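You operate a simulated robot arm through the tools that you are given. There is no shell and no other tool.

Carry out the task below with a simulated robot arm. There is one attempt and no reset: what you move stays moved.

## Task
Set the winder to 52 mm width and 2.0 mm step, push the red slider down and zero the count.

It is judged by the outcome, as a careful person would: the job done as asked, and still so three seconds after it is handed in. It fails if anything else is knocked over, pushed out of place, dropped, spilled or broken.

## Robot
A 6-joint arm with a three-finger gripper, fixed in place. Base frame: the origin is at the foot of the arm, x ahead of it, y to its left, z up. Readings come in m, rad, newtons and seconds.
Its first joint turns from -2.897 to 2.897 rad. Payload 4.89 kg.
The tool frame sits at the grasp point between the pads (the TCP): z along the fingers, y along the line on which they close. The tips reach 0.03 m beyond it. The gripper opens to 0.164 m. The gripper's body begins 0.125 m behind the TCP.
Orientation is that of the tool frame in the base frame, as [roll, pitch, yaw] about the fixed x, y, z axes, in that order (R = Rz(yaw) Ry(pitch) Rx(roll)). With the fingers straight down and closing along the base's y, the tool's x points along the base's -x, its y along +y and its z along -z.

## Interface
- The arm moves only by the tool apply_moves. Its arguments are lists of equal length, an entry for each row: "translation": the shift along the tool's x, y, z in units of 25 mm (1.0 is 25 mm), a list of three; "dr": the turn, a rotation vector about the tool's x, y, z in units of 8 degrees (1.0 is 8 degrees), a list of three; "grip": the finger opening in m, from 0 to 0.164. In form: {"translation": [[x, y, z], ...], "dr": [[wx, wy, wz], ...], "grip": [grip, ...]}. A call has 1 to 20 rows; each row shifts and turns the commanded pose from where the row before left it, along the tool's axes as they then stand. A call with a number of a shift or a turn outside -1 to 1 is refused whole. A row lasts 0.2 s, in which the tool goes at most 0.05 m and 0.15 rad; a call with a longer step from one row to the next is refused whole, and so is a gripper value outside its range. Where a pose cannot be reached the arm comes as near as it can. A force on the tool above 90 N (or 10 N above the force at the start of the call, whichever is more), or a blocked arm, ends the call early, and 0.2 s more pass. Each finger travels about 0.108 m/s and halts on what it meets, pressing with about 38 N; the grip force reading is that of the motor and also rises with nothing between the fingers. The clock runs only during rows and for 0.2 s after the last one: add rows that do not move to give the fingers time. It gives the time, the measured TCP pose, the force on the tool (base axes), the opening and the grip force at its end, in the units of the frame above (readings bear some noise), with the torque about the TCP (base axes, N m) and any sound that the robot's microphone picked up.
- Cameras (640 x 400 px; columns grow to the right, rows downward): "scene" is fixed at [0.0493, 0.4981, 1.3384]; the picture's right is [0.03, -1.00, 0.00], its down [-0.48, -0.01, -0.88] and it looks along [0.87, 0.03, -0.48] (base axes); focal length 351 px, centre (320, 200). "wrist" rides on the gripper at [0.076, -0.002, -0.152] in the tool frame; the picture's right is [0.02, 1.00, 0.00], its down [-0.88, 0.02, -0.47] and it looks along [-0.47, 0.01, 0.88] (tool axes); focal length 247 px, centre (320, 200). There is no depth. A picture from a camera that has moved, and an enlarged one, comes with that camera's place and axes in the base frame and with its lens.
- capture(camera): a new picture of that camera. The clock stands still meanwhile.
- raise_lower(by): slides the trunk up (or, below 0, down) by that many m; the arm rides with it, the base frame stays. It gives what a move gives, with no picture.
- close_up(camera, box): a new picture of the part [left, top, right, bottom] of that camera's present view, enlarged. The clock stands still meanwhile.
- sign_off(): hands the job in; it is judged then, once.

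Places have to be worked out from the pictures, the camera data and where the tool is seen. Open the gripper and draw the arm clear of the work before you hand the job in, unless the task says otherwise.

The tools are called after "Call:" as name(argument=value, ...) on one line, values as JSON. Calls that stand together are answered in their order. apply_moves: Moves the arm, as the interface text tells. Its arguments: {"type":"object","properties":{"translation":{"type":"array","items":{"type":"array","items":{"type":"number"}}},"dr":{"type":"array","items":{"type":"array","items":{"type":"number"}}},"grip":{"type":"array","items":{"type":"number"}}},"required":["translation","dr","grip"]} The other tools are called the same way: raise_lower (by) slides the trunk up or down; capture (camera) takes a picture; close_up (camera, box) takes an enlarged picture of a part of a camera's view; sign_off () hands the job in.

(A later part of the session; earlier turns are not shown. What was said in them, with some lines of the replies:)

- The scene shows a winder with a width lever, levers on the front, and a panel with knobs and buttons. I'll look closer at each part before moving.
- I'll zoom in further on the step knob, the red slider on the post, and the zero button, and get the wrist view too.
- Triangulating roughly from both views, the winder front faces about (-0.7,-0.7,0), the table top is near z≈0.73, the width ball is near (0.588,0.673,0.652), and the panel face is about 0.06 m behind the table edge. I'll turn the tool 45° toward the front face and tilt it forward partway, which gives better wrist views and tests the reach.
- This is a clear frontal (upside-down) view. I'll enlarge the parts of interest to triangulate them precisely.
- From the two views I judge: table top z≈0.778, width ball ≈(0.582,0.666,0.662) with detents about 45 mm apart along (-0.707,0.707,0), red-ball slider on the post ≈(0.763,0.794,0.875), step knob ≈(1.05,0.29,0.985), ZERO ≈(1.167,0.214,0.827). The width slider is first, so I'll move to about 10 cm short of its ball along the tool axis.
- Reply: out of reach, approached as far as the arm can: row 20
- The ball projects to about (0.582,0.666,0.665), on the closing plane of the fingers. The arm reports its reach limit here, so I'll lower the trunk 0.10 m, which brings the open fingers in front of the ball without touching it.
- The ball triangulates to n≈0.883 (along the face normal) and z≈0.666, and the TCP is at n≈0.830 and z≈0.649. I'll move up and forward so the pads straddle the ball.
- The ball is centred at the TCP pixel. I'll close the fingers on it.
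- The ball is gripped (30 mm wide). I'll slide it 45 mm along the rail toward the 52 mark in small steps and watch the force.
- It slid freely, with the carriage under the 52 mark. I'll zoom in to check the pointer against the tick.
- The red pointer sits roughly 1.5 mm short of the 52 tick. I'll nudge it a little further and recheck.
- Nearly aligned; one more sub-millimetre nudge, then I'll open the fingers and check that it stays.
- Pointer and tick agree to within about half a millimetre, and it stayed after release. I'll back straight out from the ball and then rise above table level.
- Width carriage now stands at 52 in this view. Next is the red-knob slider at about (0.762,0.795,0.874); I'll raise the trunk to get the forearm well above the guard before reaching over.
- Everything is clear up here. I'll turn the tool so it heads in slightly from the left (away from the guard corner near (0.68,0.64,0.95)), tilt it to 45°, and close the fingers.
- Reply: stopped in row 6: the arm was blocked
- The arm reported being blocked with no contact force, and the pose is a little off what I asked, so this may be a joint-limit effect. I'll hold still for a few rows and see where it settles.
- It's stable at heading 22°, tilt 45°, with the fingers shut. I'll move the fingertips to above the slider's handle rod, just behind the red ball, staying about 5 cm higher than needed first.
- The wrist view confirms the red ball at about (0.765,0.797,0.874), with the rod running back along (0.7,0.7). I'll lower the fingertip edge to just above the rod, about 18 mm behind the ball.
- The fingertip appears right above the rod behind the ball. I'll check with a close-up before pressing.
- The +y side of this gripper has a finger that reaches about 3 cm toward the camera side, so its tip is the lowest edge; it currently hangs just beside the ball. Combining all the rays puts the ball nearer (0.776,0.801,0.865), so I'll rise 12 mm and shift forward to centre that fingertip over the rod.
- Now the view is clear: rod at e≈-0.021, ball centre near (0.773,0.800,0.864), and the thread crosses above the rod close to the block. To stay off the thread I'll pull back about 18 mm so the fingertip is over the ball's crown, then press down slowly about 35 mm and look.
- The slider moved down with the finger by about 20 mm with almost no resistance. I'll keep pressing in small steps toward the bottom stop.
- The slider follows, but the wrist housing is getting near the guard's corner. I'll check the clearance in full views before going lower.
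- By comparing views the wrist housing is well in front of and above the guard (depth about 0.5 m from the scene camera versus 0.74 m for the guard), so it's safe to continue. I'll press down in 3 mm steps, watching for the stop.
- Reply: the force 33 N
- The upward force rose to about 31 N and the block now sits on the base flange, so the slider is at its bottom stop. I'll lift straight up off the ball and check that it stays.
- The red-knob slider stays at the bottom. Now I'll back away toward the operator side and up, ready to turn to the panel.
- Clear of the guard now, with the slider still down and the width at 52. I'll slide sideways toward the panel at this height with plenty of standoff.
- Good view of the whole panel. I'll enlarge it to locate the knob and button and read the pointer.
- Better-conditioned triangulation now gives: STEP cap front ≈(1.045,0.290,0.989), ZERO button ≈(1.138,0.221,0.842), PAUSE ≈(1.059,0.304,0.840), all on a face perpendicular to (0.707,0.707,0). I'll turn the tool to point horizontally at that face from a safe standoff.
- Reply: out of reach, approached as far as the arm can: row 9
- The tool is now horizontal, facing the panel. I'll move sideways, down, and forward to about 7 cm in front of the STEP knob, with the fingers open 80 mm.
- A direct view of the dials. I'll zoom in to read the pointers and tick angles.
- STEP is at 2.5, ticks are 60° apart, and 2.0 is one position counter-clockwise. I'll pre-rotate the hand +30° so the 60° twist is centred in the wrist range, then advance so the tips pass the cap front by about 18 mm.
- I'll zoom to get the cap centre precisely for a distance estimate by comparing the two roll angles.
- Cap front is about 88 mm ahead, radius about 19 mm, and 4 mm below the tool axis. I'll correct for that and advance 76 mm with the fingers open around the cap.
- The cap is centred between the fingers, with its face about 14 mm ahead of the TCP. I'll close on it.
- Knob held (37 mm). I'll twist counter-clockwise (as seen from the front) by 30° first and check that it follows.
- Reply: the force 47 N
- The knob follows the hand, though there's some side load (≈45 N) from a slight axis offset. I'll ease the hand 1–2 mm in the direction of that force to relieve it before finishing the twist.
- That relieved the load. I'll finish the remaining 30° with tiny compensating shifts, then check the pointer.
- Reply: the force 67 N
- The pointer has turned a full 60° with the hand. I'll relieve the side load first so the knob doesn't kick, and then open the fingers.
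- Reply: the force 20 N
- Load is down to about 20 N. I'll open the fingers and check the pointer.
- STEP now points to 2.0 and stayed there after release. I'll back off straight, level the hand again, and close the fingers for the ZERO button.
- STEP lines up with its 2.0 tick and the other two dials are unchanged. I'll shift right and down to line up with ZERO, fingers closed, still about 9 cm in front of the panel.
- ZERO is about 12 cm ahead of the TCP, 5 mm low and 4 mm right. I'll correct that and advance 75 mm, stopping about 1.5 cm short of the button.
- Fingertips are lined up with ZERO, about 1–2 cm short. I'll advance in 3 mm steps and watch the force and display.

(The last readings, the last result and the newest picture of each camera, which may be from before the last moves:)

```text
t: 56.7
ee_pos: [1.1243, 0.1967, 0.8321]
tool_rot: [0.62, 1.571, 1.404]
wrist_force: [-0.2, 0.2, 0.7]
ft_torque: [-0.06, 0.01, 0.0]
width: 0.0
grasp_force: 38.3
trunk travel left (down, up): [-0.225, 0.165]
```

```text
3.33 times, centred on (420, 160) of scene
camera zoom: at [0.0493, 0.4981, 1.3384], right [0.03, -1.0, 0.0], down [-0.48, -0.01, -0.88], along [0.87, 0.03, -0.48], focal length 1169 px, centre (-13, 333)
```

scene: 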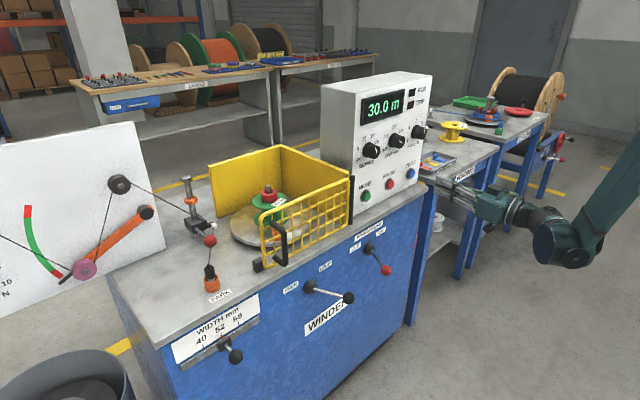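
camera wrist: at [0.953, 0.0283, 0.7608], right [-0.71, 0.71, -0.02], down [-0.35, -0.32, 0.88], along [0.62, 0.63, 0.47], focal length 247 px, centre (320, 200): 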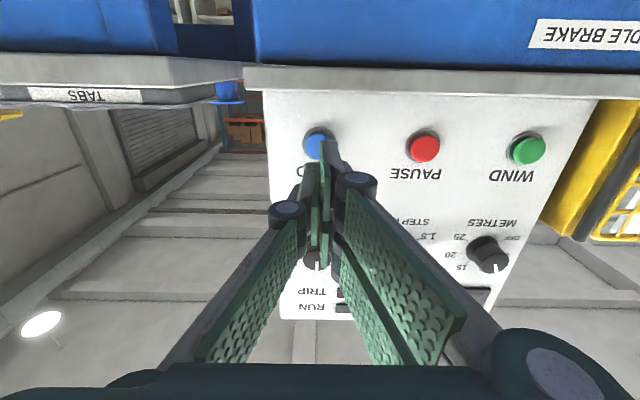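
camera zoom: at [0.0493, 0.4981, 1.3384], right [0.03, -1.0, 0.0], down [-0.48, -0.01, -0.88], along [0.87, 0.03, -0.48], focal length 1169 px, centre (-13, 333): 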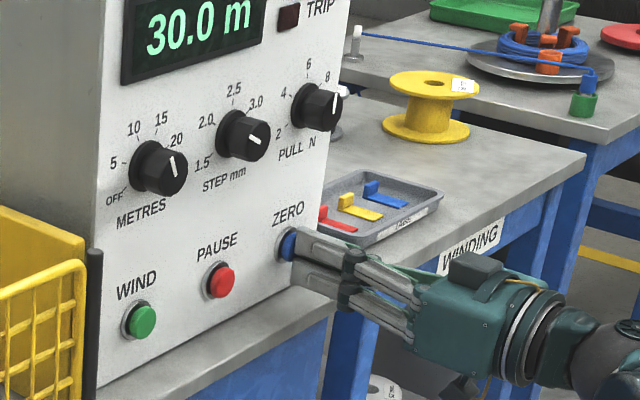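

No contact yet, but the tips are right at the button. I'll continue in 2 mm steps.

Call:
apply_moves(translation=[[0, 0, 0.08], [0, 0, 0.08], [0, 0, 0.08]], dr=[[0, 0, 0], [0, 0, 0], [0, 0, 0]], grip=[0.0, 0.0, 0.0])

Call:
close_up(camera="scene", box=[360, 100, 480, 220])

Call:
close_up(camera="wrist", box=[240, 100, 400, 220])

```text
t: 57.5
ee_pos: [1.1282, 0.2005, 0.8307]
tool_rot: [-2.556, 1.57, -1.775]
wrist_force: [-2.9, -2.6, -0.6]
ft_torque: [0.0, -0.01, 0.03]
width: 0.0062
grasp_force: 45.5
trunk travel left (down, up): [-0.225, 0.165]
heard: click
```

```text
3.33 times, centred on (420, 160) of scene
camera zoom: at [0.0493, 0.4981, 1.3384], right [0.03, -1.0, 0.0], down [-0.48, -0.01, -0.88], along [0.87, 0.03, -0.48], focal length 1169 px, centre (-13, 333)
```

zoom: 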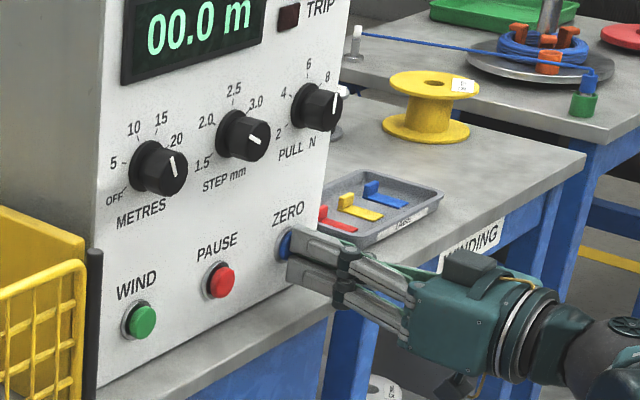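

```text
3.33 times, centred on (320, 160) of wrist
camera zoom: at [1.0213, 0.0909, 0.7566], right [-0.71, 0.71, -0.02], down [-0.35, -0.32, 0.88], along [0.62, 0.63, 0.47], focal length 823 px, centre (320, 333)
```

zoom: 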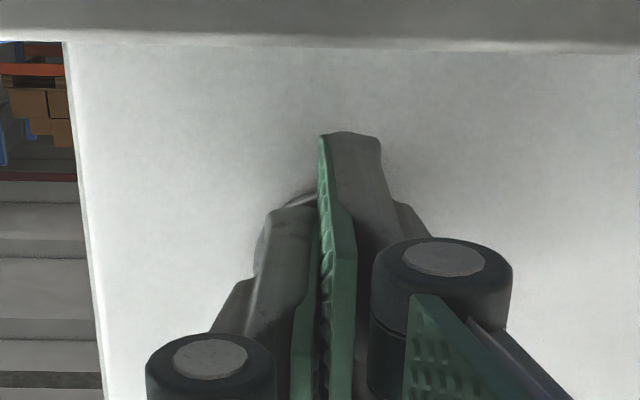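

The click sounded and the display reads 00.0 m. The fingers read 6 mm apart, so I'll open them slightly to release anything pinched, then retreat straight back.

Call:
apply_moves(translation=[[0, 0, 0], [0, 0, 0], [0, 0, -0.3], [0, 0, -0.9], [0, 0, -0.9], [0, 0, -0.9], [0, 0, -0.9], [0, 0, 0]], dr=[[0, 0, 0], [0, 0, 0], [0, 0, 0], [0, 0, 0], [0, 0, 0], [0, 0, 0], [0, 0, 0], [0, 0, 0]], grip=[0.02, 0.02, 0.02, 0.02, 0.02, 0.02, 0.02, 0.02])

Call:
capture(camera="scene")

Call:
capture(camera="wrist")

```text
t: 59.3
ee_pos: [1.0592, 0.1324, 0.8331]
tool_rot: [-2.546, 1.569, -1.761]
wrist_force: [0.5, 0.6, -0.1]
ft_torque: [-0.02, 0.01, -0.02]
width: 0.0204
grasp_force: 0.0
trunk travel left (down, up): [-0.225, 0.165]
```

```text
taken
```

scene: 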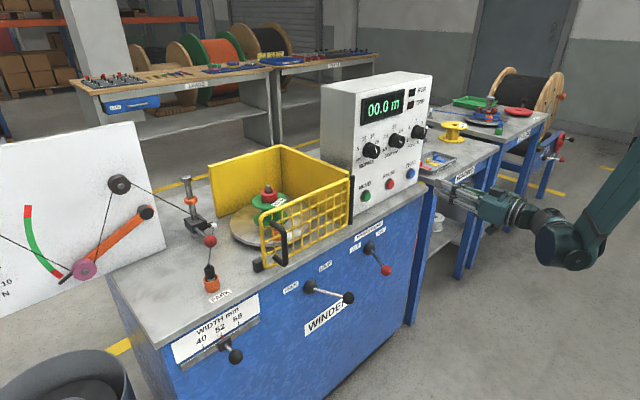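

```text
taken
camera wrist: at [0.9517, 0.0216, 0.7568], right [-0.71, 0.71, -0.02], down [-0.35, -0.32, 0.88], along [0.62, 0.63, 0.47], focal length 247 px, centre (320, 200)
```

wrist: 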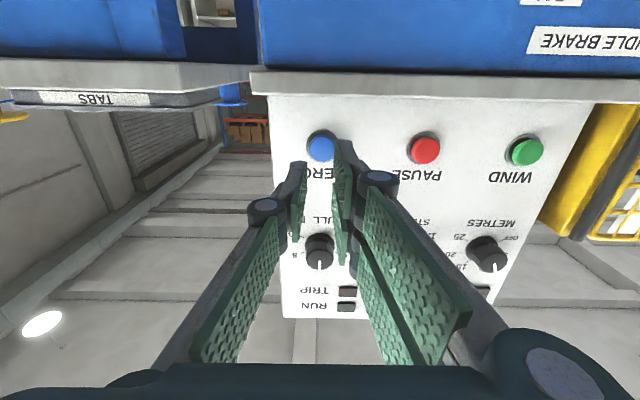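

The count is zeroed and the arm is free. I'll move further back and up with the fingers opened, then verify every setting in close-ups.

Call:
apply_moves(translation=[[-0.5, 0, -0.8], [-0.5, 0, -0.8], [-0.5, 0, -0.8], [-0.5, 0, -0.8], [-0.5, 0, -0.8], [-0.5, 0, -0.5], [-0.5, 0, 0], [-0.5, 0, 0], [-0.5, 0, 0], [0, 0, 0]], dr=[[0, 0, 0], [0, 0, 0], [0, 0, 0], [0, 0, 0], [0, 0, 0], [0, 0, 0], [0, 0, 0], [0, 0, 0], [0, 0, 0], [0, 0, 0]], grip=[0.1, 0.1, 0.1, 0.1, 0.1, 0.1, 0.1, 0.1, 0.1, 0.1])

Call:
close_up(camera="scene", box=[335, 80, 455, 210])

Call:
close_up(camera="scene", box=[170, 290, 270, 370])

Call:
close_up(camera="scene", box=[160, 160, 280, 300])

Call:
close_up(camera="scene", box=[270, 220, 430, 340])

```text
t: 61.5
ee_pos: [0.9783, 0.0528, 0.9456]
tool_rot: [0.565, 1.569, 1.351]
wrist_force: [0.4, -0.4, -0.4]
ft_torque: [0.0, -0.05, 0.01]
width: 0.1003
grasp_force: 0.0
trunk travel left (down, up): [-0.225, 0.165]
```

```text
3.08 times, centred on (395, 145) of scene
camera zoom: at [0.0493, 0.4981, 1.3384], right [0.03, -1.0, 0.0], down [-0.48, -0.01, -0.88], along [0.87, 0.03, -0.48], focal length 1079 px, centre (89, 369)
```

zoom: 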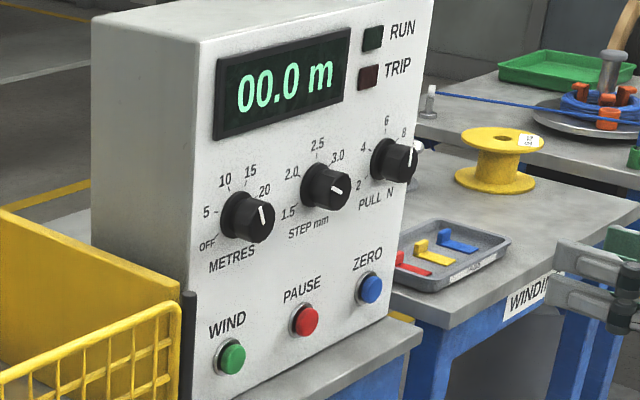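

```text
5.00 times, centred on (220, 330) of scene
camera zoom: at [0.0493, 0.4981, 1.3384], right [0.03, -1.0, 0.0], down [-0.48, -0.01, -0.88], along [0.87, 0.03, -0.48], focal length 1754 px, centre (820, -450)
```

zoom: 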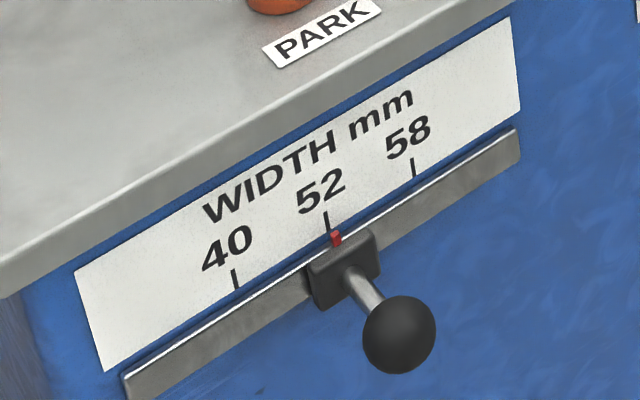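

```text
2.86 times, centred on (220, 230) of scene
camera zoom: at [0.0493, 0.4981, 1.3384], right [0.03, -1.0, 0.0], down [-0.48, -0.01, -0.88], along [0.87, 0.03, -0.48], focal length 1002 px, centre (606, 114)
```

zoom: 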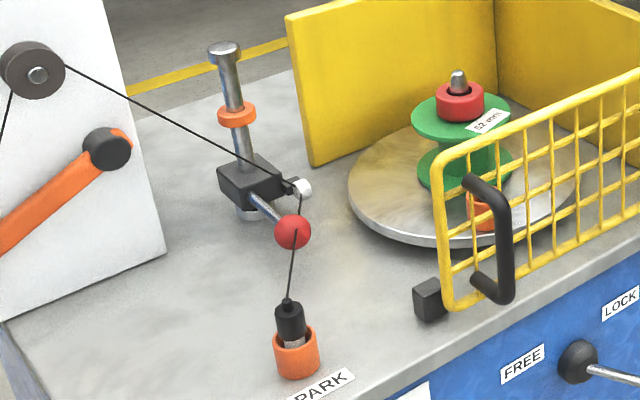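

```text
3.33 times, centred on (350, 280) of scene
camera zoom: at [0.0493, 0.4981, 1.3384], right [0.03, -1.0, 0.0], down [-0.48, -0.01, -0.88], along [0.87, 0.03, -0.48], focal length 1169 px, centre (220, -67)
```

zoom: 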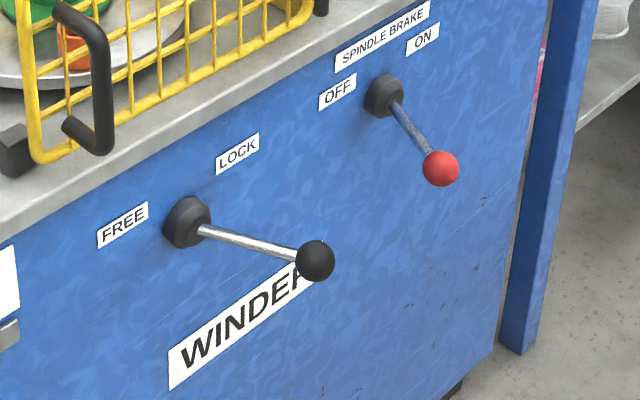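

All settings check out: width pointer at 52, step at 2.0, slider on its bottom stop, display 00.0 m, other levers and dials unchanged. I'll draw the arm a bit further clear with the gripper open and take a last look.

Call:
apply_moves(translation=[[-0.5, 0, -0.5], [-0.5, 0, -0.5], [-0.5, 0, -0.5], [-0.5, 0, -0.5], [-0.5, 0, -0.3], [0, 0, 0], [0, 0, 0], [0, 0, 0]], dr=[[0, 0, 0], [0, 0, 0], [0, 0, 0], [0, 0, 0], [0, 0, 0], [0, 0, 0], [0, 0, 0], [0, 0, 0]], grip=[0.16, 0.16, 0.16, 0.16, 0.16, 0.16, 0.16, 0.16])

Call:
capture(camera="scene")

Call:
close_up(camera="scene", box=[170, 170, 250, 230])

Call:
close_up(camera="scene", box=[355, 120, 435, 170])

```text
t: 63.3
ee_pos: [0.9387, 0.0122, 1.007]
tool_rot: [0.608, 1.569, 1.39]
wrist_force: [-0.3, 0.6, -0.1]
ft_torque: [-0.01, 0.02, 0.02]
width: 0.1601
grasp_force: 0.1
trunk travel left (down, up): [-0.225, 0.165]
```

```text
taken
```

scene: 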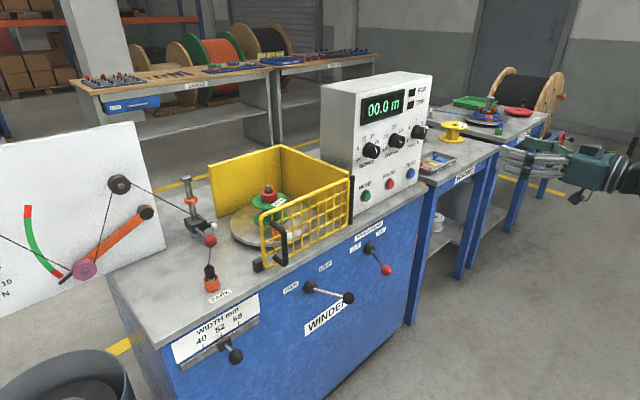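

```text
6.67 times, centred on (210, 200) of scene
camera zoom: at [0.0493, 0.4981, 1.3384], right [0.03, -1.0, 0.0], down [-0.48, -0.01, -0.88], along [0.87, 0.03, -0.48], focal length 2338 px, centre (1053, 200)
```

zoom: 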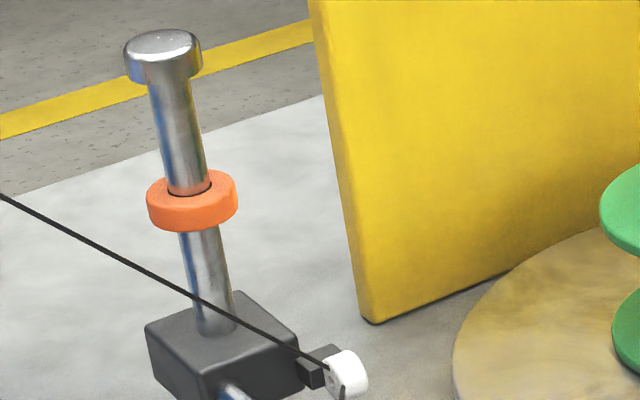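

```text
8.00 times, centred on (395, 145) of scene
camera zoom: at [0.0493, 0.4981, 1.3384], right [0.03, -1.0, 0.0], down [-0.48, -0.01, -0.88], along [0.87, 0.03, -0.48], focal length 2806 px, centre (-280, 640)
```

zoom: 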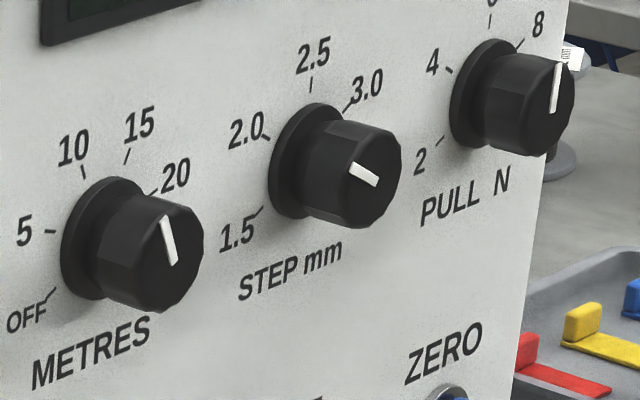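

Everything holds: width at 52 mm, step at 2.0 mm, red slider down on its stop, count 00.0 m, and nothing else disturbed. The gripper is open and the arm is clear, so I'm handing the job in.

Call:
sign_off()

```text
The job is handed in.
```

The winder is set as you asked, and the job has been handed in:

- **Width:** the pointer is on the 52 mm mark, within about half a millimetre.
- **Step:** the STEP knob points at its 2.0 mm tick.
- **Red slider:** there were two red parts on the machine. I took "red slider" to mean the red-knobbed block on the post. It is down on its bottom stop and stayed there after I let go.
- **Count:** the ZERO button clicked and the display reads 00.0 m.

In the last pictures the other dials, levers and the thread end in PARK were where they started, and nothing was knocked or dropped. The gripper is open and the arm is clear of the winder.
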